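You operate a simulated robot arm through the tools that you are given. There is no shell and no other tool. Be economical: measure what you need, move in short steps, check, and stop when the job is done.

You run a simulated robot arm. Do the job below in one go: nothing can be reset, and whatever is moved stays where it is left.

TASK
Bring the spool that the rack's job card names from the dryer to the rack's lower shelf.
Fine: unlatch the door first; shut and latch it again.

It is judged by the outcome, as a careful person would: the job done as asked, and still so three seconds after it is handed in. It fails if anything else is knocked over, pushed out of place, dropped, spilled or broken.

THE ROBOT
A 7-joint arm with a two-finger parallel gripper on a trunk, on a base that drives. Base frame: it is fixed to the floor where the robot stands at the start and does not move with it; the origin is under the middle of the robot, x ahead of it, y to its left, z up. Units: mm, degrees, N and s.
With the tool pointing down near the work surface it reaches from about 100 to 880 mm from the robot's upright axis, wherever it stands. Its first joint turns from -166.0 to 166.0 degrees. Places, roughly: dryer door [900, -200, 900]; dryer door latch [700, -200, 1200]; dryer start button [1000, -200, 1200]; dryer stop button [1000, -200, 1100]; heat dial [1100, -200, 1200]; lower shelf of the steel rack [-500, 700, 400]. Payload 1.57 kg.
The tool frame sits at the grasp point between the pads (the TCP): z along the fingers, y along the line on which they close. The tips reach 30 mm beyond it. The gripper opens to 80 mm. The fingers are 17 mm wide and 12 mm thick; the gripper's body (40 by 82 mm) begins 80 mm behind the TCP.
Orientation is that of the tool frame in the base frame, as a unit quaternion [x, y, z, w]. With the fingers straight down and closing along the base's y, the tool's x points along the base's -x, its y along +y and its z along -z.

THE INTERFACE
- The arm moves only by the tool send_rows. Its argument "plan" is one flat list of numbers, 7 for each row, row after row: the turn, a rotation vector about the base's x, y, z in degrees, then the shift along the base's x, y, z in mm, then the opening, from 0 (shut) to 1 (fully open). In form: [ax, ay, az, dx, dy, dz, gripper, ax, ay, az, dx, dy, dz, gripper, ...]. A call has 1 to 10 rows; each row shifts and turns the commanded pose from where the row before left it. A row lasts 0.2 s, in which the tool goes at most 50 mm and 8.6 degrees; a call with a longer step from one row to the next is refused whole, and so is a gripper value outside its range. A pose out of reach is approached as far as the arm can. The call stops where the force on the tool passes 70 N (or 10 N more than at its start, if that is more) or the arm is blocked; 0.2 s more then pass. The fingers move at their own pace (about 153 mm/s each) and stop on an object; they squeeze with about 43 N. The grip force told is the motor's: it shows also when the fingers shut on nothing. Time passes only in rows, and 0.2 s behind the last, so rows that do not move let the fingers close. It gives the time, the measured TCP pose, the force on the tool (base axes), the opening and the grip force at its end, in the units of the frame above (readings bear some noise), with the torque about the TCP (base axes, N m) and any sound that the robot's microphone picked up.
- Cameras (640 x 400 px; columns grow to the right, rows downward): "scene" is now at [-10.7, 202, 1342.3]; the picture's right is [0.25, -0.97, 0.00], its down [-0.80, -0.21, -0.57] and it looks along [0.55, 0.14, -0.82] (base axes); focal length 214 px, centre (320, 200). "wrist" rides on the gripper at [72, -7, -122] in the tool frame; the picture's right is [0.09, 1.00, 0.00], its down [-0.84, 0.08, -0.54] and it looks along [-0.54, 0.05, 0.84] (tool axes); focal length 238 px, centre (320, 200).
- snapshot(camera): a new picture of that camera. No time passes.
- steer(legs): drives the robot by 1 to 6 legs, each [ahead, left, turn to the left] in mm, mm and degrees, along the robot's own axes; the way and the turn of a leg run together, so that a leg with both is an arc; at most 1500 mm and 180 degrees a leg. The arm and the cameras ride along, it lands a little off, and it stops where it bumps. It gives what a move gives.
- aim_head(pan, tilt): turns the head with the scene camera to pan (to the left, within 143 degrees either way) and tilt (down, from -29 to 69), counted from straight ahead of the robot. It gives what a move gives.
- probe_pixels(camera, pixels): for up to 12 pixels [column, row] of the newest picture of that camera ("zoom" is the newest enlarged one), the place [x, y, z] in the base frame of the surface seen there, good to about 3 mm, but the place of the scene camera against the robot may be out by one fixed shift of up to 25 mm in any direction. No time passes.
- close_up(camera, box): a new picture of the part [left, top, right, bottom] of that camera's present view, enlarged. No time passes.
- finish_job(): hands the job in; it is judged then, once.

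Keep the steps short. Do not move on a guess: measure, check each grasp and each placing, and mend mistakes. In all there are 80 turns and 68 pictures (those below and enlarged ones count). Leave the gripper open and the arm clear of the work at the hand-in unless told otherwise, and finish with a single line.

The tools are called after "Request:" by a JSON object that holds its "method" and its "body". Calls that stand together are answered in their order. send_rows: Moves the arm, as the interface text tells. Its arguments: {"type":"object","properties":{"plan":{"type":"array"}},"required":["plan"]} The other tools are called the same way: steer (legs) drives the base; aim_head (pan, tilt) turns the head that bears the scene camera; snapshot (camera) takes a picture; probe_pixels (camera, pixels) gives the place of the surface under pixels of a picture; close_up (camera, box) takes an enlarged picture of a part of a camera's view; finish_job () hands the job in.

At the start:

```text
clock: 0.0
eef_pos: [625.8, 43.9, 1397.3]
orientation: [0.0, 1.0, -0.001, 0.0]
wrist_force: [0.1, 0.2, -0.2]
wrist_torque: [-0.02, 0.03, 0.02]
grip_width: 80.1
grasp_force: 0.2
robot x, y, heading: [0.8, 1.8, -0.0]
head pan, tilt: [14.5, 55.5]
```

scene: 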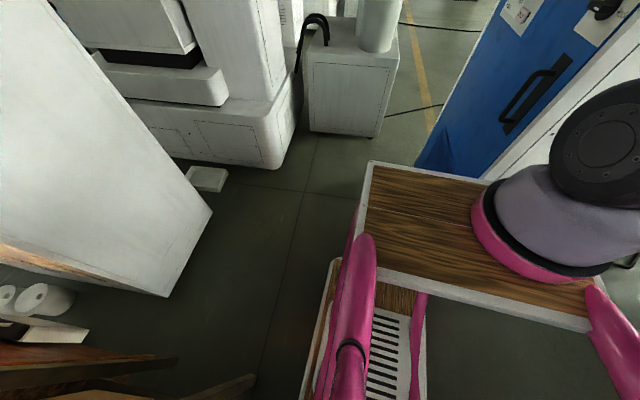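
wrist: 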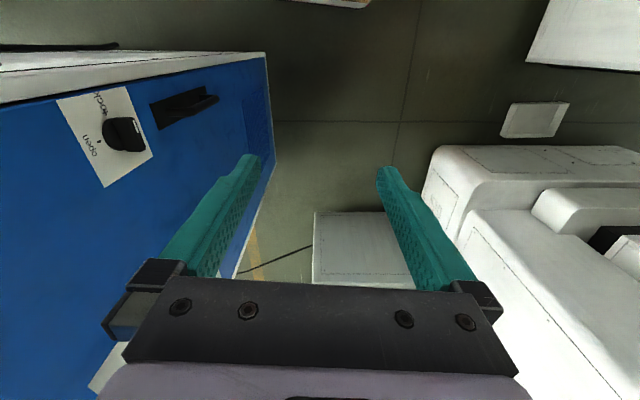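

The pictures show the blue dryer door on the right with a latch knob. I'll turn the head towards the dryer first.

Request:
{"method": "aim_head", "body": {"pan": -20, "tilt": 25}}

Request:
{"method": "snapshot", "body": {"camera": "scene"}}

Request:
{"method": "aim_head", "body": {"pan": 125, "tilt": 35}}

Request:
{"method": "snapshot", "body": {"camera": "scene"}}

```text
clock: 1.0
eef_pos: [626.7, 44.1, 1395.9]
orientation: [0.0, 1.0, -0.001, 0.0]
wrist_force: [-0.3, -0.3, -0.4]
wrist_torque: [0.0, 0.03, 0.0]
grip_width: 79.9
grasp_force: 0.1
robot x, y, heading: [0.5, 2.1, 0.2]
head pan, tilt: [-20.0, 25.0]
```

```text
65 pictures are left
```

scene: 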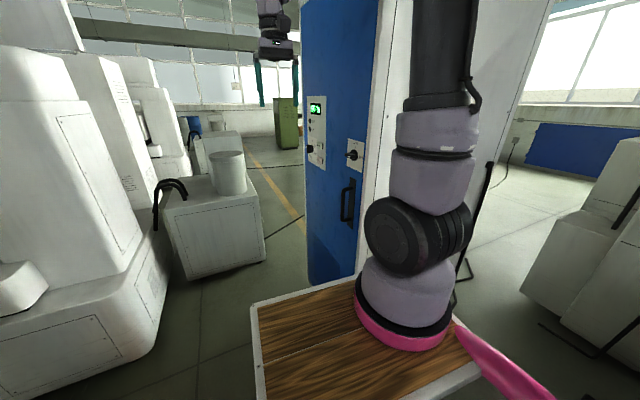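

```text
clock: 3.3
eef_pos: [625.8, 44.4, 1396.1]
orientation: [0.001, 1.0, -0.001, 0.0]
wrist_force: [0.4, 0.2, -0.1]
wrist_torque: [0.02, 0.03, 0.02]
grip_width: 80.0
grasp_force: 0.1
robot x, y, heading: [2.5, 1.7, 0.0]
head pan, tilt: [125.0, 35.0]
```

```text
64 pictures are left
```

scene: 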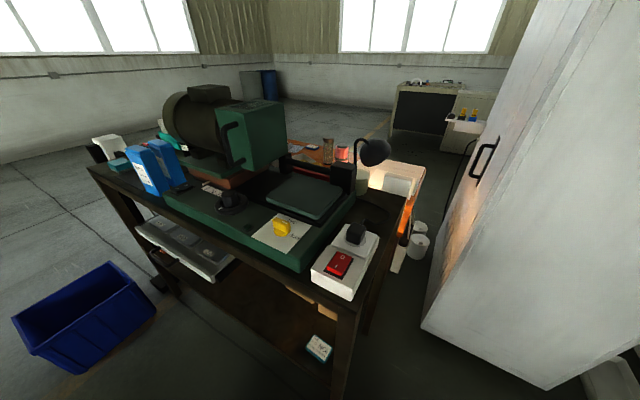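

I'll probe the bench behind-left to see whether it is the rack.

Request:
{"method": "probe_pixels", "body": {"camera": "scene", "pixels": [[95, 170], [340, 310], [250, 320], [318, 347], [190, 245], [80, 320], [420, 240], [290, 60], [480, 160], [300, 190]]}}

Request:
{"method": "close_up", "body": {"camera": "scene", "box": [80, 80, 400, 400]}}

Request:
{"method": "aim_head", "body": {"pan": 100, "tilt": 60}}

Request:
{"method": "snapshot", "body": {"camera": "scene"}}

```text
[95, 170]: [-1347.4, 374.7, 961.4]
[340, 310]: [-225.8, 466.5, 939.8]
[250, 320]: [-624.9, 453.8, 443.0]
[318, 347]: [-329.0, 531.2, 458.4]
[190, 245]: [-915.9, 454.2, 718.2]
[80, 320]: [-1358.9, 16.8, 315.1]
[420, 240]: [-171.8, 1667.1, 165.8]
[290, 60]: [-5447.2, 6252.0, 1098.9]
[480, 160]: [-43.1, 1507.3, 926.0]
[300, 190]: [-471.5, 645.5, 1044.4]
```

```text
1.25 times, centred on (240, 240) of scene
```

zoom: 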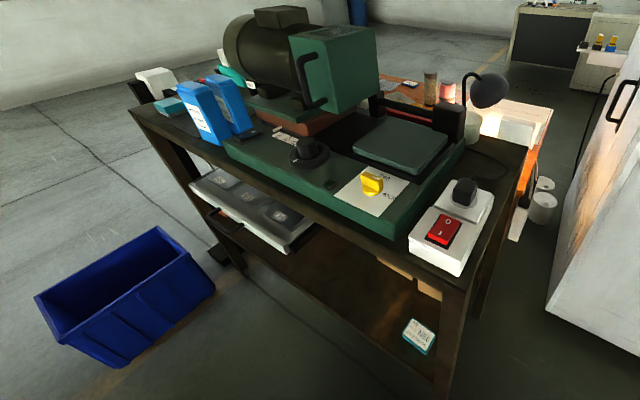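

```text
clock: 4.2
eef_pos: [626.6, 42.8, 1395.7]
orientation: [0.0, 1.0, 0.0, 0.0]
wrist_force: [0.9, 0.2, -0.4]
wrist_torque: [0.0, 0.01, -0.01]
grip_width: 79.9
grasp_force: 0.0
robot x, y, heading: [-1.8, -0.6, 0.0]
head pan, tilt: [100.0, 60.0]
```

```text
62 pictures are left
```

scene: 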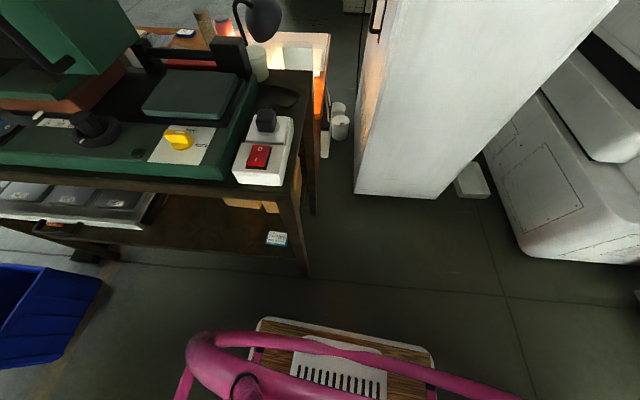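

The "rack" is the bench with a lower shelf at about z=443. The small white thing at (277,239) could be the job card, so I'll enlarge it.

Request:
{"method": "close_up", "body": {"camera": "scene", "box": [252, 224, 302, 255]}}

Request:
{"method": "close_up", "body": {"camera": "scene", "box": [0, 80, 320, 280]}}

```text
12.80 times, centred on (277, 240) of scene
```

zoom: 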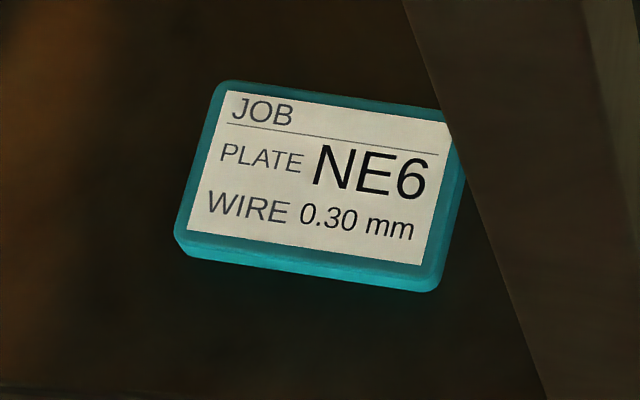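

```text
2.00 times, centred on (160, 180) of scene
```

zoom: 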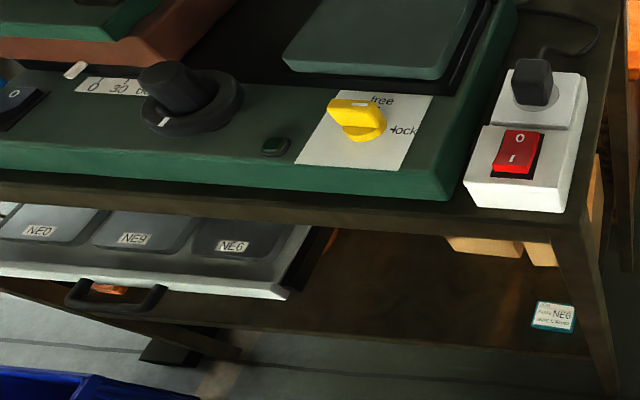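

The card reads "JOB PLATE NE6 WIRE 0.30 mm". I'll check the dryer front, and look for any other card.

Request:
{"method": "aim_head", "body": {"pan": -18, "tilt": 15}}

Request:
{"method": "close_up", "body": {"camera": "scene", "box": [230, 80, 430, 330]}}

Request:
{"method": "snapshot", "body": {"camera": "wrist"}}

Request:
{"method": "probe_pixels", "body": {"camera": "wrist", "pixels": [[122, 135], [140, 148], [75, 110], [185, 105], [215, 97], [265, 70], [268, 170], [30, 170], [20, 80], [120, 180], [85, 70]]}}

```text
clock: 6.2
eef_pos: [625.4, 42.6, 1397.1]
orientation: [0.0, 1.0, 0.0, 0.0]
wrist_force: [0.2, 0.5, 0.5]
wrist_torque: [0.01, 0.02, 0.0]
grip_width: 80.1
grasp_force: 0.1
robot x, y, heading: [-1.7, -2.2, 0.3]
head pan, tilt: [-18.0, 15.0]
```

```text
1.60 times, centred on (330, 205) of scene
```

zoom: 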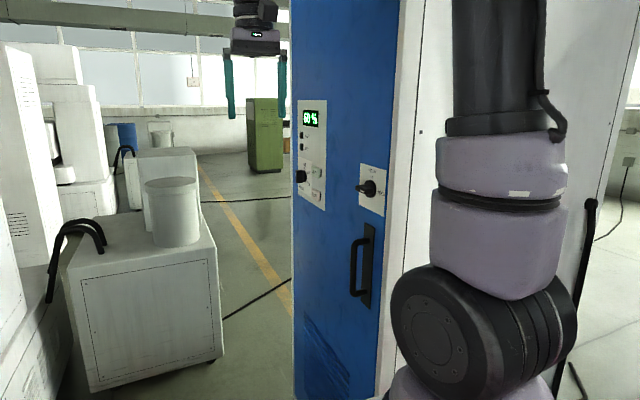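

```text
58 pictures are left
```

wrist: 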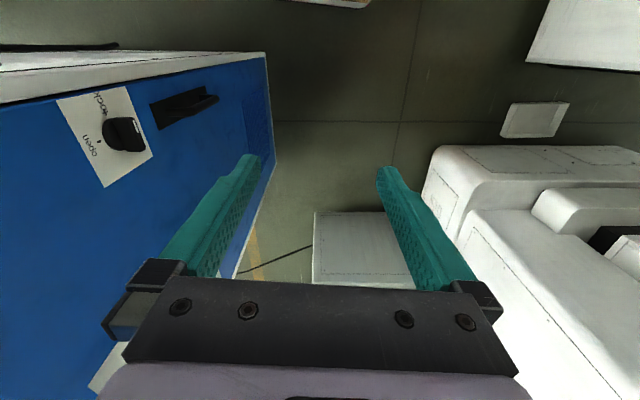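

```text
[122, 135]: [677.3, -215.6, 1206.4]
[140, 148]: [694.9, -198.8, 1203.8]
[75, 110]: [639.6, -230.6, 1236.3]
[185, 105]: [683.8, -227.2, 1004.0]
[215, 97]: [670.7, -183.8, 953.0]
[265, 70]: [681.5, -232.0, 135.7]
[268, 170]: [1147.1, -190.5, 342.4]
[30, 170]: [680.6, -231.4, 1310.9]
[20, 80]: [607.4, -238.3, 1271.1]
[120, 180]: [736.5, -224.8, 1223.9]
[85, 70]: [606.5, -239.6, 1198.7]
```

I see the knob near [685,-210,1205] with open/lock labels and the handle near [683,-184,975]. The face is skewed by about 5°. I'll turn the tool to face the door (-y), with a small shift away from it.

Request:
{"method": "send_rows", "body": {"plan": [-8.5, 0, 0, 0, 10, -10, 1, -8.5, 0, 0, 0, 10, -10, 1, -8.5, 0, 0, 0, 10, -10, 1, -8.5, 0, 0, 0, 10, -10, 1, -8.5, 0, 0, 0, 10, -10, 1, -8.5, 0, 0, 0, 10, -10, 1, -8.5, 0, 0, 0, 10, -10, 1, -8.5, 0, 0, 0, 10, -10, 1, -8.5, 0, 0, 0, 10, -10, 1, -8.5, 0, 0, 0, 10, -10, 1]}}

Request:
{"method": "send_rows", "body": {"plan": [-5, 0, 0, 0, 10, -10, 1, 0, 0, 0, 0, 0, 0, 1]}}

Request:
{"method": "snapshot", "body": {"camera": "wrist"}}

```text
clock: 8.3
eef_pos: [624.5, 143.7, 1298.6]
orientation: [0.001, 0.738, -0.675, -0.001]
wrist_force: [0.0, -1.4, 0.6]
wrist_torque: [0.06, 0.04, 0.03]
grip_width: 79.8
grasp_force: 0.0
robot x, y, heading: [1.9, -3.3, 0.0]
head pan, tilt: [-18.0, 15.0]
```

```text
clock: 8.9
eef_pos: [625.6, 154.3, 1287.1]
orientation: [0.0, -0.706, 0.708, 0.0]
wrist_force: [0.5, 0.2, 0.0]
wrist_torque: [-0.01, 0.01, 0.01]
grip_width: 79.7
grasp_force: 0.0
robot x, y, heading: [2.5, 0.1, -0.2]
head pan, tilt: [-18.0, 15.0]
```

```text
57 pictures are left
```

wrist: 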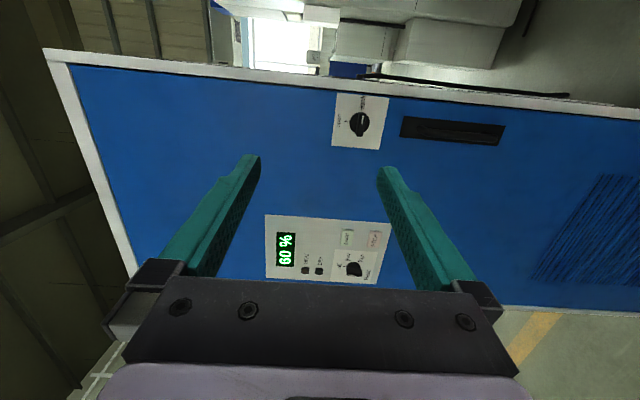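

Good view of the front (image right is down). I'll enlarge the latch and the panel.

Request:
{"method": "close_up", "body": {"camera": "wrist", "box": [320, 85, 400, 155]}}

Request:
{"method": "close_up", "body": {"camera": "wrist", "box": [260, 205, 400, 295]}}

Request:
{"method": "probe_pixels", "body": {"camera": "wrist", "pixels": [[360, 124], [335, 95], [385, 98], [380, 148], [335, 145], [405, 128], [500, 133], [455, 130], [80, 70], [635, 122], [630, 305], [300, 100]]}}

```text
5.71 times, centred on (360, 120) of wrist
```

zoom: 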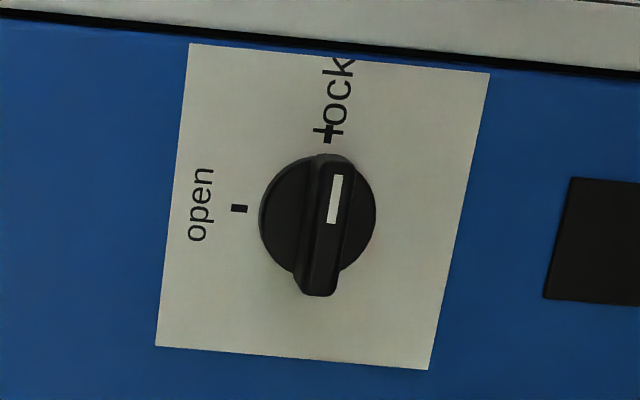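

```text
4.44 times, centred on (330, 250) of wrist
```

zoom: 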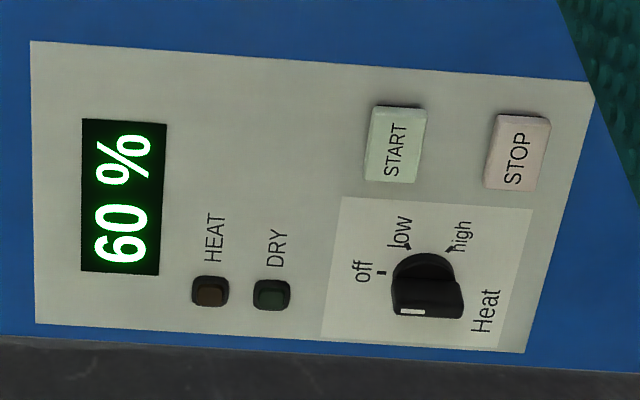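

```text
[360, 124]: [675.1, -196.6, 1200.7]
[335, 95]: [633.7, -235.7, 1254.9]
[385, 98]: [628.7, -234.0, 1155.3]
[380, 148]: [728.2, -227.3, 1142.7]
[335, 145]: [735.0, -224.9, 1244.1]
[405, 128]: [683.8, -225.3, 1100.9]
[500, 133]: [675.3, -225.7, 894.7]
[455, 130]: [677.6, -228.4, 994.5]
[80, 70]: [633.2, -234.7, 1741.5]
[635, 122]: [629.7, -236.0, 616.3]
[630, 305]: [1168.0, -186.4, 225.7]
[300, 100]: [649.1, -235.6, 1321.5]
```

The latch bar lies along x at "lock"; "open" is at the top (+z), so it takes +90° about +y. Next I'll yaw the tool 5.2° to square up with the door and come closer to the knob. I also want the robot's footprint, so a head-down picture.

Request:
{"method": "send_rows", "body": {"plan": [0, 0, 5.2, 15, -40, -20, 1, 0, 0, 0, 15, -40, -30, 1, 0, 0, 0, 10, -40, -30, 1, 0, 0, 0, 0, -45, -6, 1, 0, 0, 0, 0, -45, 0, 1, 0, 0, 0, 0, 0, 0, 1]}}

Request:
{"method": "close_up", "body": {"camera": "wrist", "box": [240, 20, 400, 180]}}

Request:
{"method": "aim_head", "body": {"pan": -15, "tilt": 60}}

Request:
{"method": "snapshot", "body": {"camera": "scene"}}

```text
refused: row 2 steps farther than a row can; nothing moved
```

```text
2.50 times, centred on (320, 100) of wrist
```

zoom: 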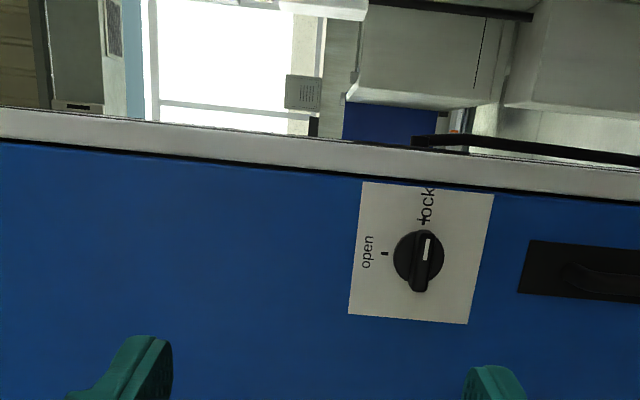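

```text
clock: 10.1
eef_pos: [625.8, 155.4, 1287.3]
orientation: [0.0, 0.707, -0.707, 0.001]
wrist_force: [0.3, -0.2, 0.8]
wrist_torque: [0.03, -0.01, 0.01]
grip_width: 80.1
grasp_force: 0.0
robot x, y, heading: [1.5, -0.2, 0.1]
head pan, tilt: [-15.0, 60.0]
```

```text
53 pictures are left
```

scene: 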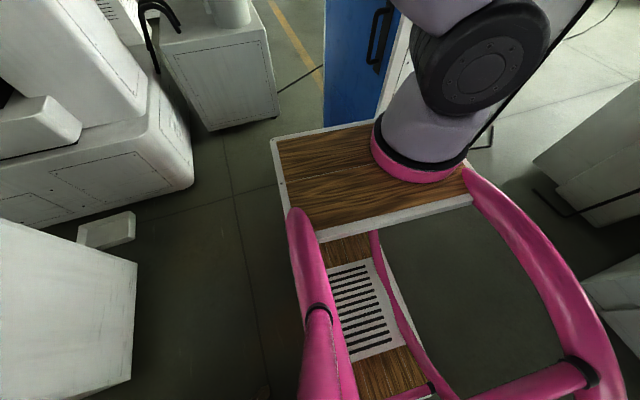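

The move was refused as too long a step. I'll probe the robot's footprint and surrounding obstacles, then send shorter steps.

Request:
{"method": "probe_pixels", "body": {"camera": "scene", "pixels": [[273, 140], [320, 240], [375, 123], [465, 200], [300, 215], [192, 185], [135, 330], [215, 130], [275, 110], [135, 225], [325, 122], [430, 170]]}}

Request:
{"method": "send_rows", "body": {"plan": [0, 0, 5.2, 10, -35, -20, 1, 0, 0, 0, 10, -35, -25, 1, 0, 0, 0, 10, -35, -25, 1, 0, 0, 0, 10, -35, -16, 1, 0, 0, 0, 0, -45, 0, 1, 0, 0, 0, 0, 0, 0, 1]}}

Request:
{"method": "close_up", "body": {"camera": "wrist", "box": [240, 20, 400, 180]}}

```text
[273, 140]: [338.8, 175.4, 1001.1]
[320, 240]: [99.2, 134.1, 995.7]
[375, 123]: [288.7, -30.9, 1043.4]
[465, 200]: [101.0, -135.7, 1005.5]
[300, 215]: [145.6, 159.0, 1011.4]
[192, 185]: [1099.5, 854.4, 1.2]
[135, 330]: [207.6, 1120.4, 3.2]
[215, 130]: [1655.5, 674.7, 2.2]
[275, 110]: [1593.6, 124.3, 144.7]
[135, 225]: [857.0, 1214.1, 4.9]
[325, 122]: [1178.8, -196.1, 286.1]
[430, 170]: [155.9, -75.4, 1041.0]
```

```text
clock: 11.5
eef_pos: [666.7, -29.8, 1200.5]
orientation: [0.032, -0.706, 0.707, -0.033]
wrist_force: [1.0, -1.1, 0.2]
wrist_torque: [0.01, -0.01, -0.01]
grip_width: 80.0
grasp_force: 0.1
robot x, y, heading: [-0.5, -2.6, -0.1]
head pan, tilt: [-15.0, 60.0]
```

```text
2.50 times, centred on (320, 100) of wrist
```

zoom: 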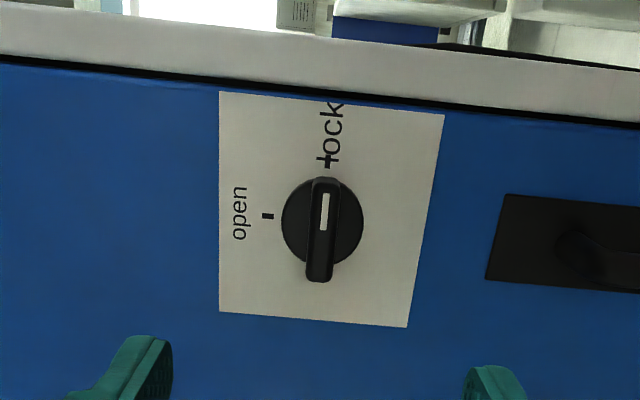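

The deck reaches about x=340, and the floor ahead-left is free. I'll probe the knob bar and disc in this enlarged view.

Request:
{"method": "probe_pixels", "body": {"camera": "zoom", "pixels": [[323, 188], [320, 235], [318, 275], [308, 240], [333, 240], [292, 220], [355, 220], [322, 180], [270, 216], [430, 220], [575, 240], [505, 240]]}}

```text
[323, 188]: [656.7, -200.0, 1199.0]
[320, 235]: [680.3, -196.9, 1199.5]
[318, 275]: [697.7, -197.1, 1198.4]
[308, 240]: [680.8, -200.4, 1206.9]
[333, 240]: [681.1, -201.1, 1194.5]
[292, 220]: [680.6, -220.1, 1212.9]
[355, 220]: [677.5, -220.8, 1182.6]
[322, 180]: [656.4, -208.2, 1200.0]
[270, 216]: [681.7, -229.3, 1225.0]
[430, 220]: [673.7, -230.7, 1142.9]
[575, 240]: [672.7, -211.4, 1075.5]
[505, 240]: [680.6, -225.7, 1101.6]
```

Bar centre is about [679,-197,1199.5], 48 long and 13 wide; the disc is at y=-220. I'll advance so the tips stop ~6 mm short of the disc, then close.

Request:
{"method": "send_rows", "body": {"plan": [0, 0, 0, 3, -40, -0.5, 1, 0, 0, 0, 3, -40, -0.5, 1, 0, 0, 0, 3, -40, 0, 0.6, 0, 0, 0, 2, -34, 0, 0.4, 0, 0, 0, 0, 0, 0, 0.4]}}

Request:
{"method": "snapshot", "body": {"camera": "wrist"}}

```text
clock: 12.7
eef_pos: [676.4, -185.6, 1200.3]
orientation: [0.032, -0.706, 0.707, -0.032]
wrist_force: [-0.2, 0.4, -0.2]
wrist_torque: [0.01, 0.05, -0.03]
grip_width: 32.1
grasp_force: 0.0
robot x, y, heading: [1.3, -0.2, 0.0]
head pan, tilt: [-15.0, 60.0]
```

```text
51 pictures are left
```

wrist: 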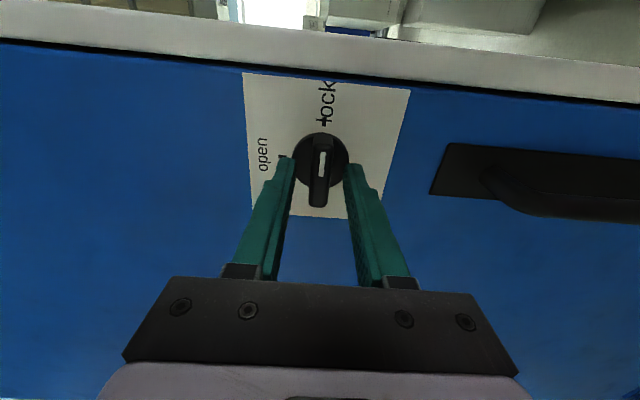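

The fingers straddle the bar. I'll close and turn +90° about the door normal in steps.

Request:
{"method": "send_rows", "body": {"plan": [0, 0, 0, 1.5, 0, -0.5, 0, 0, 0, 0, 0, 0, 0, 0, 0, 0, 0, 0, 0, 0, 0, -0.74, 8.16, 0, 0, 0, 0, 0, -0.74, 8.16, 0, 0, 0, 0, 0, -0.74, 8.16, 0, 0, 0, 0, 0, -0.74, 8.16, 0, 0, 0, 0, 0, -0.74, 8.16, 0, 0, 0, 0, 0]}}

Request:
{"method": "snapshot", "body": {"camera": "wrist"}}

```text
clock: 14.5
eef_pos: [676.7, -186.1, 1199.5]
orientation: [0.279, -0.651, 0.671, 0.22]
wrist_force: [-23.7, -2.8, -34.2]
wrist_torque: [0.16, -0.04, -0.95]
grip_width: 13.5
grasp_force: 30.1
robot x, y, heading: [-1.0, -0.6, -0.1]
head pan, tilt: [-15.0, 60.0]
```

```text
50 pictures are left
```

wrist: 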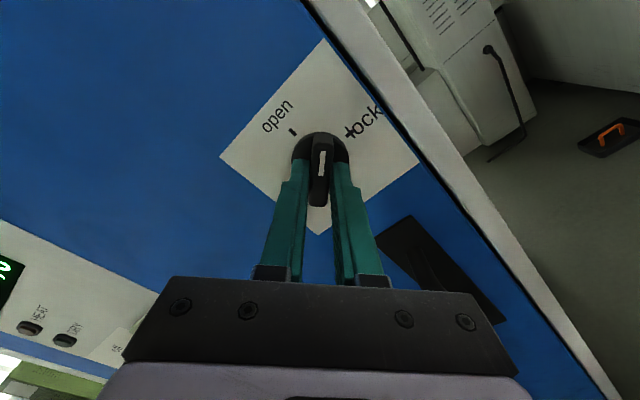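

It turned 41° with some side load; I'll ease the TCP 1 mm towards the load and continue to 90°.

Request:
{"method": "send_rows", "body": {"plan": [-0.74, 8.16, 0, -1, 0, -1, 0, -0.74, 8.16, 0, -0.5, 0, -0.5, 0, -0.74, 8.16, 0, 0, 0, 0, 0, -0.74, 8.16, 0, 0, 0, 0, 0, -0.74, 8.16, 0, 0, 0, 0, 0, -0.74, 8.16, 0, 0, 0, 0, 0, 0, 0, 0, 0, 0, 0, 0]}}

Request:
{"method": "snapshot", "body": {"camera": "wrist"}}

```text
clock: 16.1
eef_pos: [677.3, -185.3, 1199.2]
orientation: [0.522, -0.477, 0.521, 0.478]
wrist_force: [-19.2, -3.3, -1.9]
wrist_torque: [0.41, -0.18, -0.84]
grip_width: 13.2
grasp_force: 30.1
robot x, y, heading: [-0.4, -1.0, -0.1]
head pan, tilt: [-15.0, 60.0]
```

```text
49 pictures are left
```

wrist: 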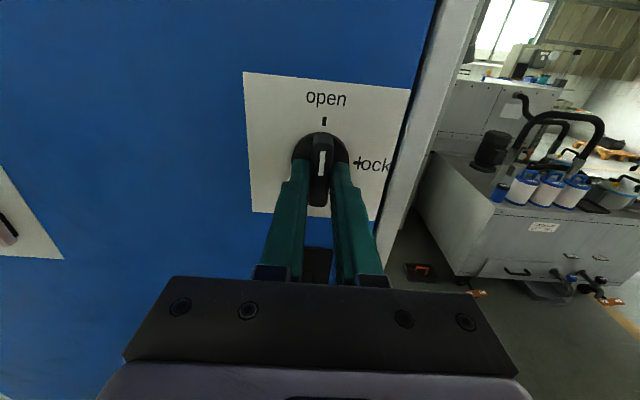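

The pointer stands at "open". I'll release, back off, and drop to handle height to measure the handle.

Request:
{"method": "send_rows", "body": {"plan": [0, 0, 0, 0, 0, 0, 0.5, 0, 0, 0, 0, 0, 0, 0.5, 0, 0, 0, -3, 38, 0, 0.5, 0, 0, 0, -3, 38, 0, 1, 0, 0, 0, 0, 20, -40, 1, 0, 0, 0, 0, 0, -48, 1, 0, 0, 0, 0, 0, -48, 1, 0, 0, 0, 0, 0, -40, 1, 0, 0, 0, 0, 0, 0, 1]}}

Request:
{"method": "snapshot", "body": {"camera": "wrist"}}

```text
clock: 18.1
eef_pos: [671.6, -89.0, 1019.2]
orientation: [0.523, -0.476, 0.522, 0.477]
wrist_force: [1.3, 0.0, -0.3]
wrist_torque: [-0.01, -0.02, -0.01]
grip_width: 80.0
grasp_force: 0.0
robot x, y, heading: [-1.3, -4.6, 0.3]
head pan, tilt: [-15.0, 60.0]
```

```text
48 pictures are left
```

wrist: 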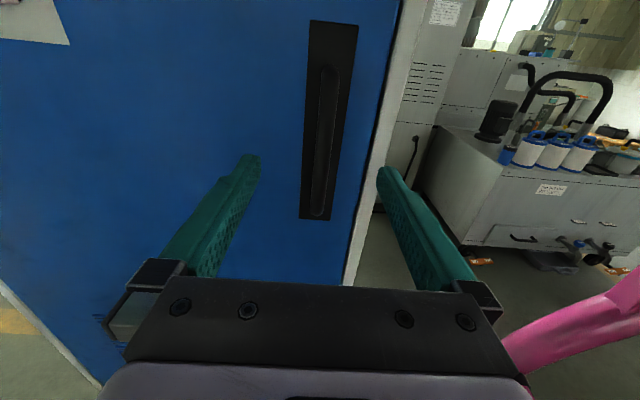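

Request:
{"method": "probe_pixels", "body": {"camera": "wrist", "pixels": [[328, 72], [325, 110], [322, 150], [318, 200], [331, 150], [313, 150], [345, 60], [308, 180], [375, 180], [0, 280], [180, 5]]}}

Request:
{"method": "close_up", "body": {"camera": "wrist", "box": [270, 10, 390, 230]}}

```text
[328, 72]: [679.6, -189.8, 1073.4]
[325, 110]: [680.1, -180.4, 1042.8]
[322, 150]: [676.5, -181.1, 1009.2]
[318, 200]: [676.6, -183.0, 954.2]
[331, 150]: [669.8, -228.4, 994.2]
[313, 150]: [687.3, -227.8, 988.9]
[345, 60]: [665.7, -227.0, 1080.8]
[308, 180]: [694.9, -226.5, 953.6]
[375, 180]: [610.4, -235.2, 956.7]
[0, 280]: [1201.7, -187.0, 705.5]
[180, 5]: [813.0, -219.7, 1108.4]
```

```text
1.82 times, centred on (330, 120) of wrist
```

zoom: 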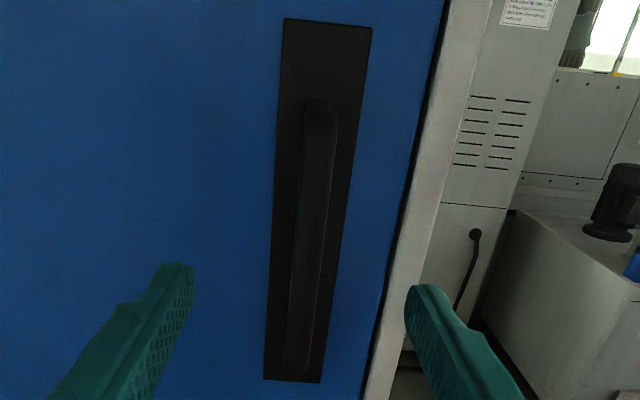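

The handle bar is at x≈678, front y≈-181, z 925–1080, and the hinge is near x≈1185. From here the arm can't follow the full arc, so I want a base pose further to the front-left, turned right. First I'll look at the robot's own rear footprint.

Request:
{"method": "aim_head", "body": {"pan": 143, "tilt": 69}}

Request:
{"method": "snapshot", "body": {"camera": "scene"}}

Request:
{"method": "aim_head", "body": {"pan": -120, "tilt": 60}}

Request:
{"method": "snapshot", "body": {"camera": "scene"}}

```text
clock: 20.5
eef_pos: [671.4, -89.4, 1020.0]
orientation: [0.522, -0.477, 0.522, 0.477]
wrist_force: [-0.3, 0.3, 0.6]
wrist_torque: [0.0, 0.01, -0.04]
grip_width: 79.9
grasp_force: 0.1
robot x, y, heading: [-4.2, -1.6, 0.0]
head pan, tilt: [143.0, 68.8]
```

```text
46 pictures are left
```

scene: 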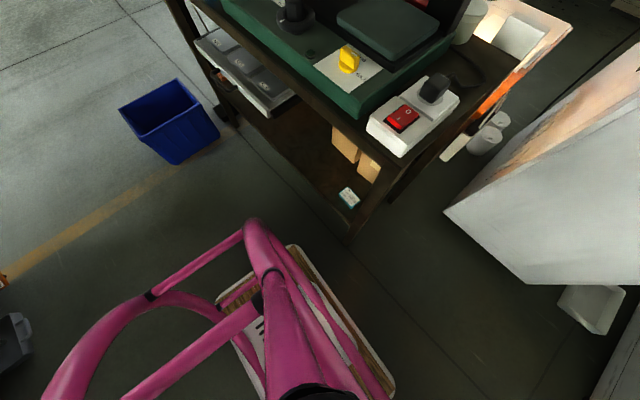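

```text
clock: 24.2
eef_pos: [671.9, -88.2, 1018.9]
orientation: [0.523, -0.476, 0.522, 0.477]
wrist_force: [0.0, 0.4, -0.6]
wrist_torque: [-0.02, 0.03, -0.01]
grip_width: 80.2
grasp_force: 0.0
robot x, y, heading: [0.8, 1.9, -0.1]
head pan, tilt: [-120.0, 60.0]
```

```text
45 pictures are left
```

scene: 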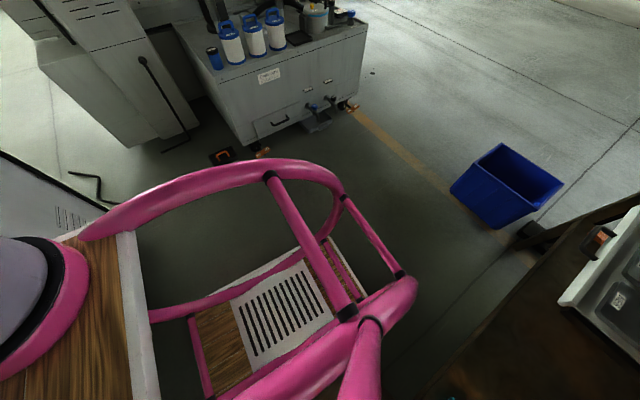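

Request:
{"method": "probe_pixels", "body": {"camera": "scene", "pixels": [[415, 285], [330, 172], [240, 168], [100, 225], [400, 272], [370, 330], [335, 240], [225, 380], [140, 260]]}}

```text
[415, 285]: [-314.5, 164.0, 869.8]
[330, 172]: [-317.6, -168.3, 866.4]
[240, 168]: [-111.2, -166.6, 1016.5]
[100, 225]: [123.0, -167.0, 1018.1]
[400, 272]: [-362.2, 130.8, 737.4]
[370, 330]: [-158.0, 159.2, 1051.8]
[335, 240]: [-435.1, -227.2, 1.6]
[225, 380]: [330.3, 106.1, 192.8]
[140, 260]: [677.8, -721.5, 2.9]
```

The robot spans about x -380..340, y ±180, so (350,350,-40°) is free. I'll retract the arm and pre-yaw the tool by +40°, then drive.

Request:
{"method": "send_rows", "body": {"plan": [0, 0, 8, -20, 35, 0, 1, 0, 0, 8, -25, 35, 0, 1, 0, 0, 8, -25, 35, 0, 1, 0, 0, 8, -25, 30, 0, 1, 0, 0, 8, -25, 15, 0, 1, 0, 0, 0, 0, 0, 0, 1]}}

Request:
{"method": "steer", "body": {"legs": [[0, 350, 0], [350, 0, 0], [0, 0, -40]]}}

Request:
{"method": "aim_head", "body": {"pan": -10, "tilt": 35}}

Request:
{"method": "snapshot", "body": {"camera": "scene"}}

Request:
{"method": "snapshot", "body": {"camera": "wrist"}}

```text
clock: 25.6
eef_pos: [549.2, 59.2, 1021.0]
orientation: [0.654, -0.269, 0.654, 0.27]
wrist_force: [-0.7, -0.2, 0.0]
wrist_torque: [0.01, 0.01, -0.01]
grip_width: 80.0
grasp_force: 0.0
robot x, y, heading: [-0.8, -3.6, -0.4]
head pan, tilt: [-120.0, 60.0]
```

```text
clock: 27.7
eef_pos: [552.0, 348.2, 1020.4]
orientation: [0.665, -0.241, 0.665, 0.242]
wrist_force: [1.6, -0.8, 0.6]
wrist_torque: [0.01, 0.0, -0.04]
grip_width: 79.8
grasp_force: 0.0
robot x, y, heading: [9.8, 242.9, 5.2]
head pan, tilt: [-120.0, 60.0]
stopped in leg 1: the robot was blocked; the commanded pose is now the measured one
```

```text
clock: 29.6
eef_pos: [552.0, 348.4, 1020.1]
orientation: [0.665, -0.241, 0.664, 0.242]
wrist_force: [-0.5, -0.3, -0.5]
wrist_torque: [0.0, -0.01, 0.02]
grip_width: 80.1
grasp_force: 0.1
robot x, y, heading: [7.2, 244.6, 5.2]
head pan, tilt: [-10.0, 35.0]
```

```text
44 pictures are left
```

scene: 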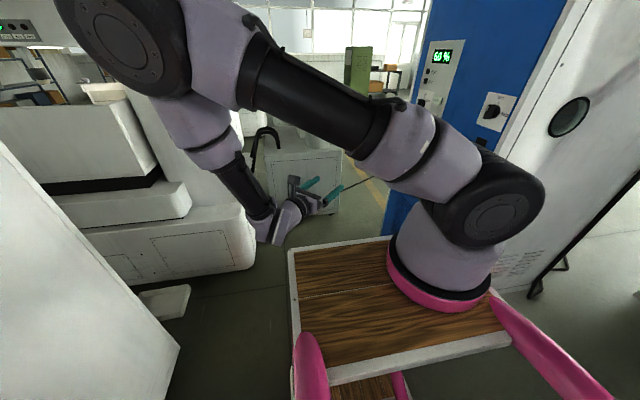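

```text
43 pictures are left
```

wrist: 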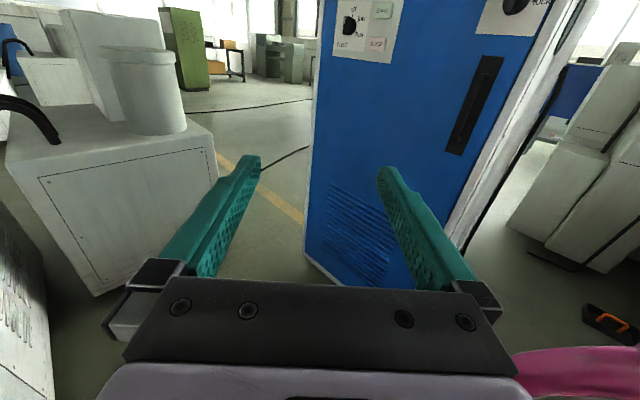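

The robot's rear-left brushed the rack corner (the heading twisted by 5°). I'll check the rack before doing more.

Request:
{"method": "steer", "body": {"legs": [[0, -60, 0]]}}

Request:
{"method": "aim_head", "body": {"pan": 120, "tilt": 60}}

Request:
{"method": "snapshot", "body": {"camera": "scene"}}

```text
clock: 30.5
eef_pos: [557.0, 289.2, 1021.2]
orientation: [0.665, -0.241, 0.664, 0.243]
wrist_force: [0.2, 0.6, 0.1]
wrist_torque: [-0.01, 0.02, 0.02]
grip_width: 80.2
grasp_force: 0.1
robot x, y, heading: [18.6, 183.0, 5.0]
head pan, tilt: [-10.0, 35.0]
```

```text
clock: 32.6
eef_pos: [558.1, 290.0, 1021.2]
orientation: [0.665, -0.242, 0.664, 0.243]
wrist_force: [-0.6, -0.3, 0.1]
wrist_torque: [0.01, 0.02, 0.02]
grip_width: 79.9
grasp_force: 0.0
robot x, y, heading: [14.3, 187.2, 4.9]
head pan, tilt: [120.0, 60.0]
```

```text
42 pictures are left
```

scene: 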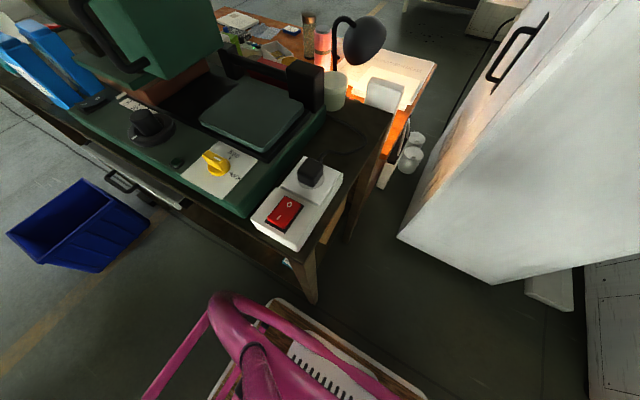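

Request:
{"method": "probe_pixels", "body": {"camera": "scene", "pixels": [[290, 248], [300, 262], [313, 300], [330, 250], [393, 115], [380, 150], [405, 238], [490, 283]]}}

```text
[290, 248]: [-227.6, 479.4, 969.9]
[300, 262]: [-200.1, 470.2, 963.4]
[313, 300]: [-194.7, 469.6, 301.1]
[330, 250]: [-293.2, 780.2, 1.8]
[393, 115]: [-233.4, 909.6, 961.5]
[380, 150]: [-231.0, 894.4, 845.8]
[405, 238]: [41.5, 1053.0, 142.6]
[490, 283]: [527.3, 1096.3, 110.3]
```

The rack corner is where it was and everything on it stands. Now ahead first, then left, then turn right.

Request:
{"method": "steer", "body": {"legs": [[310, 0, 0], [35, 130, 0], [0, 0, -45]]}}

Request:
{"method": "aim_head", "body": {"pan": 5, "tilt": 35}}

Request:
{"method": "snapshot", "body": {"camera": "scene"}}

Request:
{"method": "snapshot", "body": {"camera": "wrist"}}

```text
clock: 37.7
eef_pos: [800.8, 23.3, 1020.6]
orientation: [0.517, -0.482, 0.516, 0.483]
wrist_force: [-0.4, 0.2, -1.1]
wrist_torque: [0.01, -0.01, 0.0]
grip_width: 80.1
grasp_force: 0.1
robot x, y, heading: [348.6, 344.2, -41.0]
head pan, tilt: [120.0, 60.0]
```

```text
clock: 39.7
eef_pos: [800.1, 21.9, 1020.2]
orientation: [0.517, -0.482, 0.516, 0.483]
wrist_force: [-0.3, 0.2, -0.3]
wrist_torque: [0.02, -0.01, 0.0]
grip_width: 79.9
grasp_force: 0.0
robot x, y, heading: [346.3, 341.4, -41.1]
head pan, tilt: [5.0, 35.0]
```

```text
41 pictures are left
```

scene: 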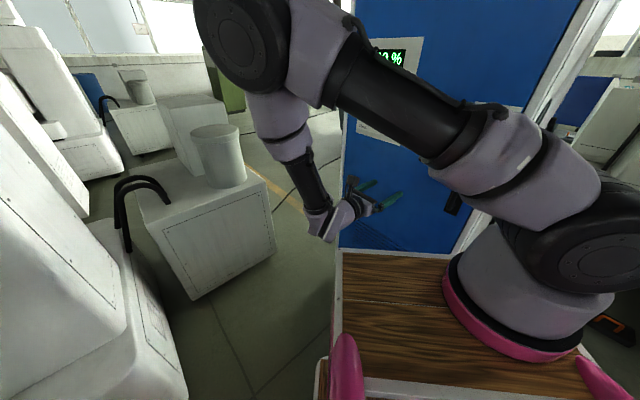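

```text
40 pictures are left
```

wrist: 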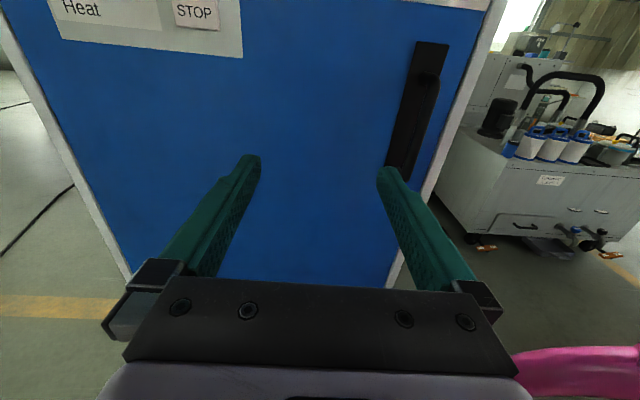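

Now at (347,342,-41°). I'll move in front of the handle and measure it again.

Request:
{"method": "send_rows", "body": {"plan": [0, 0, 1.2, -30, -20, 0, 1, 0, 0, 0, -35, -25, -5, 1, 0, 0, 0, -35, -25, -5, 1, 0, 0, 0, -28, -30, -5, 1, 0, 0, 0, 0, 0, 0, 1]}}

Request:
{"method": "snapshot", "body": {"camera": "wrist"}}

Request:
{"method": "probe_pixels", "body": {"camera": "wrist", "pixels": [[325, 110], [322, 150], [318, 190], [260, 150], [150, 60]]}}

```text
clock: 40.7
eef_pos: [736.1, -44.7, 997.8]
orientation: [-0.517, 0.534, -0.528, -0.412]
wrist_force: [-0.6, 2.8, 0.5]
wrist_torque: [0.01, -0.03, -0.01]
grip_width: 79.7
grasp_force: 0.0
out of reach, approached as far as the arm can: row 3, 4
robot x, y, heading: [348.8, 337.6, -41.3]
head pan, tilt: [5.0, 35.0]
stopped in row 5: the arm was blocked; the commanded pose is now the measured one
```

```text
39 pictures are left
```

wrist: 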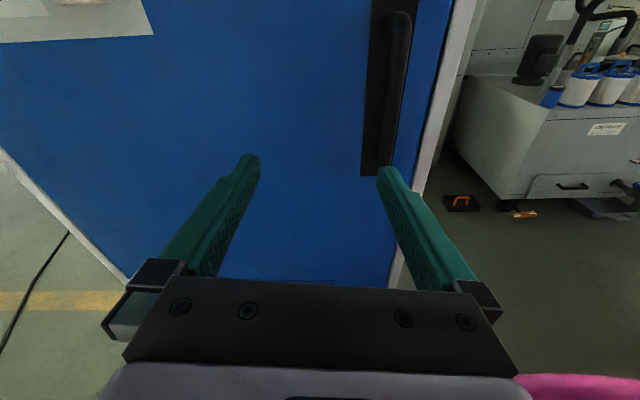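

```text
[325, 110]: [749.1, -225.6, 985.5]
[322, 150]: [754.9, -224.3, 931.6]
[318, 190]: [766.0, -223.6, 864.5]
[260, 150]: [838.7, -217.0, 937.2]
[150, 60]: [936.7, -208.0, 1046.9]
```

The arm is too folded at this distance. I'll move the base to about (326,556,-20°), where both the closed and the open handle are in comfortable reach.

Request:
{"method": "send_rows", "body": {"plan": [0, 0, 0, 25, 30, 0, 1, 0, 0, 0, 25, 30, 0, 1, 0, 0, 0, 0, 0, 0, 1]}}

Request:
{"method": "steer", "body": {"legs": [[0, 0, 21], [-95, 197, 0]]}}

Request:
{"method": "snapshot", "body": {"camera": "wrist"}}

```text
clock: 41.5
eef_pos: [785.4, 14.2, 1001.3]
orientation: [-0.517, 0.534, -0.528, -0.411]
wrist_force: [0.7, -0.6, -0.4]
wrist_torque: [0.02, -0.02, 0.03]
grip_width: 80.0
grasp_force: 0.1
robot x, y, heading: [349.8, 343.5, -41.0]
head pan, tilt: [5.0, 35.0]
```

```text
clock: 44.3
eef_pos: [855.0, 402.8, 999.7]
orientation: [0.602, -0.436, 0.591, 0.314]
wrist_force: [-0.5, -0.3, -0.8]
wrist_torque: [0.0, 0.03, -0.06]
grip_width: 80.0
grasp_force: 0.1
robot x, y, heading: [330.1, 566.0, -21.4]
head pan, tilt: [5.0, 35.0]
```

```text
38 pictures are left
```

wrist: 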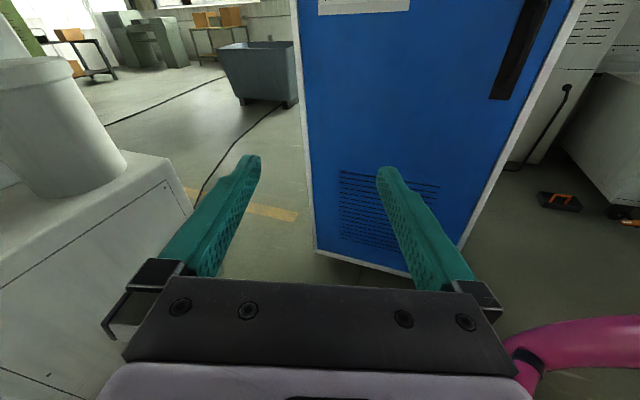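

I'll rotate the tool square to the door and go to just in front of the handle.

Request:
{"method": "send_rows", "body": {"plan": [-2.67, 2.05, -6.8, -16.5, -43, 0, 1, -2.67, 2.05, -6.8, -16.5, -43, 0, 1, -2.67, 2.05, -6.8, -16.5, -43, 0, 1, 0, 0, 0, -16.5, -43, 0, 1, 0, 0, 0, -16.5, -43, 0, 1, 0, 0, 0, -16.5, -43, 0, 1, 0, 0, 0, -16.5, -43, 0, 1, 0, 0, 0, -16.5, -43, 0, 1, 0, 0, 0, -16.5, -43, 0, 1, 0, 0, 0, -16.5, -43, 3, 1]}}

Request:
{"method": "send_rows", "body": {"plan": [0, 0, 0, -17, -43, 3, 1, 0, 0, 0, 0, 0, 0, 1]}}

Request:
{"method": "snapshot", "body": {"camera": "wrist"}}

Request:
{"method": "probe_pixels", "body": {"camera": "wrist", "pixels": [[327, 110], [324, 150], [319, 190], [260, 150], [150, 60]]}}

```text
clock: 46.5
eef_pos: [703.8, -25.1, 988.1]
orientation: [0.523, -0.476, 0.523, 0.477]
wrist_force: [-0.5, 0.1, 0.5]
wrist_torque: [0.0, 0.01, -0.04]
grip_width: 80.1
grasp_force: 0.1
out of reach, approached as far as the arm can: row 6, 7
robot x, y, heading: [328.9, 564.0, -21.3]
head pan, tilt: [5.0, 35.0]
```

```text
clock: 47.1
eef_pos: [686.6, -72.6, 991.7]
orientation: [0.522, -0.477, 0.522, 0.477]
wrist_force: [-0.7, -0.3, -0.1]
wrist_torque: [0.01, 0.03, 0.04]
grip_width: 80.1
grasp_force: 0.0
robot x, y, heading: [333.4, 564.1, -21.6]
head pan, tilt: [5.0, 35.0]
```

```text
37 pictures are left
```

wrist: 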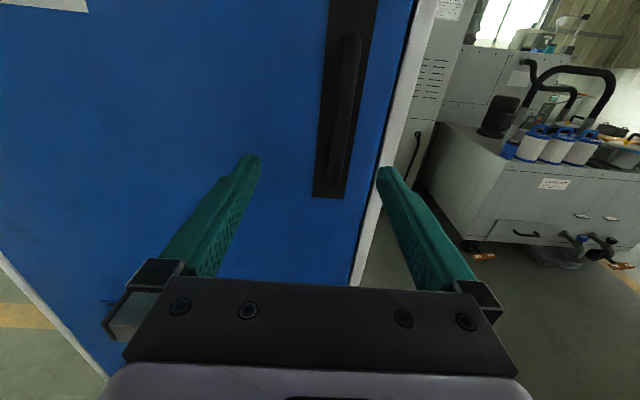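

```text
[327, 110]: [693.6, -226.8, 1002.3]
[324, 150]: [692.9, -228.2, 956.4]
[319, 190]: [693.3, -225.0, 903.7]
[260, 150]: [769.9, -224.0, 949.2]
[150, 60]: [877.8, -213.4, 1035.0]
```

Consistent with the earlier measure (bar x≈678). I'll advance around the bar with the gripper open, then check.

Request:
{"method": "send_rows", "body": {"plan": [0, 0, 0, -8, -20, 8, 1, 0, 0, 0, 0, -40, 2, 1, 0, 0, 0, 0, -40, 0, 1, 0, 0, 0, 0, -12, 0, 0.6, 0, 0, 0, 0, 0, 0, 0.6]}}

Request:
{"method": "snapshot", "body": {"camera": "wrist"}}

```text
clock: 48.3
eef_pos: [681.9, -153.9, 1006.0]
orientation: [0.518, -0.477, 0.522, 0.481]
wrist_force: [0.0, 0.5, -0.2]
wrist_torque: [-0.02, 0.02, 0.03]
grip_width: 48.2
grasp_force: 0.1
out of reach, approached as far as the arm can: row 3, 4
robot x, y, heading: [335.4, 564.4, -21.5]
head pan, tilt: [5.0, 35.0]
```

```text
36 pictures are left
```

wrist: 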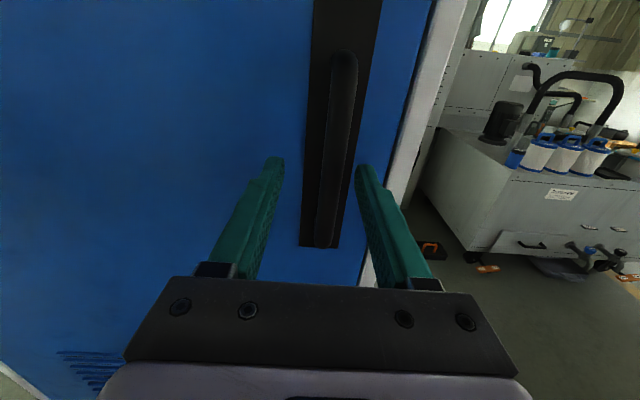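

The reach ends ~30 mm short. I'll let the base carry the hand the rest: about 33 mm towards the dryer.

Request:
{"method": "steer", "body": {"legs": [[10, -32, 0]]}}

Request:
{"method": "snapshot", "body": {"camera": "wrist"}}

```text
clock: 49.2
eef_pos: [679.8, -187.4, 1005.8]
orientation: [0.518, -0.477, 0.521, 0.481]
wrist_force: [0.3, 0.3, 0.6]
wrist_torque: [-0.02, -0.01, 0.01]
grip_width: 48.0
grasp_force: 0.2
robot x, y, heading: [329.4, 531.0, -22.0]
head pan, tilt: [5.0, 35.0]
```

```text
35 pictures are left
```

wrist: 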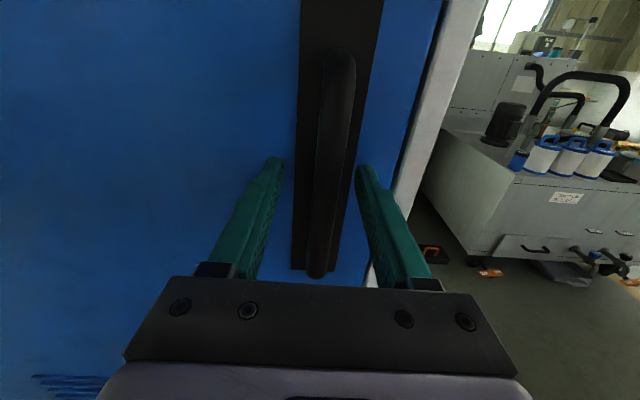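

The bar is between the fingers, tips ~10 mm off the face. Close.

Request:
{"method": "send_rows", "body": {"plan": [0, 0, 0, 0, 0, 0, 0, 0, 0, 0, 0, 0, 0, 0, 0, 0, 0, 0, 0, 0, 0]}}

```text
clock: 50.0
eef_pos: [676.1, -186.7, 1005.3]
orientation: [0.518, -0.478, 0.52, 0.483]
wrist_force: [-28.2, -0.6, -4.1]
wrist_torque: [-0.14, -0.04, -0.07]
grip_width: 15.9
grasp_force: 30.8
robot x, y, heading: [328.8, 530.6, -21.7]
head pan, tilt: [5.0, 35.0]
```

Gripped firmly (15.9 mm). I'll pull the first 15° along the arc about the far edge (~x 1180), turning the tool with the door.

Request:
{"method": "send_rows", "body": {"plan": [0, 0, -3, -2, 26.4, 0, 0, 0, 0, -3, 2.5, 26.2, 0, 0, 0, 0, -3, 3.9, 26.1, 0, 0, 0, 0, -3, 5.2, 25.9, 0, 0, 0, 0, -3, 6.5, 25.6, 0, 0, 0, 0, 0, 0, 0, 0, 0]}}

Request:
{"method": "snapshot", "body": {"camera": "wrist"}}

```text
clock: 51.4
eef_pos: [692.7, -53.6, 1007.0]
orientation: [0.451, -0.541, 0.454, 0.546]
wrist_force: [-45.1, 11.4, -10.5]
wrist_torque: [0.07, -0.18, -0.15]
grip_width: 15.6
grasp_force: 31.4
robot x, y, heading: [332.1, 527.1, -21.2]
head pan, tilt: [5.0, 35.0]
```

```text
34 pictures are left
```

wrist: 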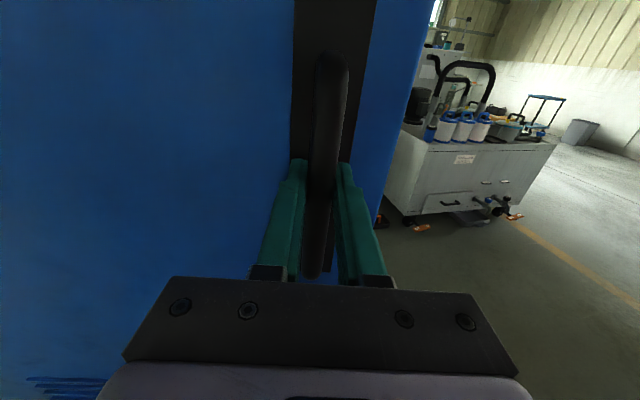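

The door is swinging open. The x force is -45 N, so I'll trim 6 mm towards -x and continue to ~33°.

Request:
{"method": "send_rows", "body": {"plan": [0, 0, -3, 3, 25.2, 0, 0, 0, 0, -3, 8.2, 24.7, 0, 0, 0, 0, -3, 10.5, 24.2, 0, 0, 0, 0, -3, 11.8, 23.6, 0, 0, 0, 0, -3, 12.9, 23, 0, 0, 0, 0, -3, 14.2, 22.3, 0, 0, 0, 0, 0, 0, 0, 0, 0]}}

```text
clock: 53.0
eef_pos: [754.4, 89.4, 1008.5]
orientation: [0.358, -0.605, 0.362, 0.612]
wrist_force: [-47.6, 30.1, 9.6]
wrist_torque: [-0.74, 0.51, -0.09]
grip_width: 15.7
grasp_force: 31.0
robot x, y, heading: [327.9, 532.2, -21.5]
head pan, tilt: [5.0, 35.0]
```

The fit gives hinge ≈(1190,-183), R≈514; the force is purely radial, so I correct ~6 mm outward and continue to ~50°.

Request:
{"method": "send_rows", "body": {"plan": [0, 0, -3, 9.8, 25.6, 0, 0, 0, 0, -3, 16, 21.7, 0, 0, 0, 0, -3, 17.1, 20.7, 0, 0, 0, 0, -3, 18.2, 19.8, 0, 0, 0, 0, -3, 19.2, 18.9, 0, 0, 0, 0, -3, 20.1, 17.8, 0, 0, 0, 0, 0, 0, 0, 0, 0]}}

Request:
{"method": "aim_head", "body": {"pan": -10, "tilt": 30}}

Request:
{"method": "snapshot", "body": {"camera": "scene"}}

```text
clock: 54.6
eef_pos: [857.0, 211.0, 1006.0]
orientation: [0.262, -0.654, 0.264, 0.659]
wrist_force: [2.6, -2.2, 8.3]
wrist_torque: [0.63, -0.61, 0.04]
grip_width: 15.6
grasp_force: 31.8
robot x, y, heading: [328.0, 526.2, -21.5]
head pan, tilt: [5.0, 35.0]
```

```text
clock: 55.3
eef_pos: [855.9, 209.5, 1005.5]
orientation: [0.264, -0.653, 0.266, 0.658]
wrist_force: [11.0, -12.2, 20.1]
wrist_torque: [0.26, -0.31, 0.06]
grip_width: 15.7
grasp_force: 31.0
robot x, y, heading: [329.3, 529.9, -21.6]
head pan, tilt: [-10.0, 30.0]
```

```text
33 pictures are left
```

scene: 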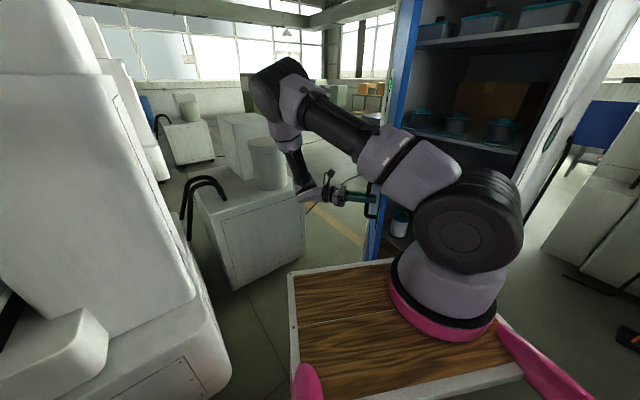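

Force is near zero and shelves with spools are visible. Continue the arc to ~74°.

Request:
{"method": "send_rows", "body": {"plan": [0, 0, -3, 21.1, 16.8, 0, 0, 0, 0, -3, 21.9, 15.7, 0, 0, 0, 0, -3, 22.8, 14.4, 0, 0, 0, 0, -3, 23.4, 13.3, 0, 0, 0, 0, -3, 24.1, 12, 0, 0, 0, 0, -3, 24.8, 10.8, 0, 0, 0, 0, -3, 25.2, 9.4, 0, 0, 0, 0, -3, 25.7, 8.1, 0, 0, 0, 0, 0, 0, 0, 0, 0]}}

```text
clock: 57.3
eef_pos: [993.8, 295.1, 1003.1]
orientation: [0.158, -0.687, 0.158, 0.692]
wrist_force: [-11.7, 29.3, -8.9]
wrist_torque: [0.1, -0.48, 0.01]
grip_width: 15.6
grasp_force: 31.2
out of reach, approached as far as the arm can: row 7, 8
robot x, y, heading: [331.5, 530.8, -21.8]
head pan, tilt: [-10.0, 30.0]
```

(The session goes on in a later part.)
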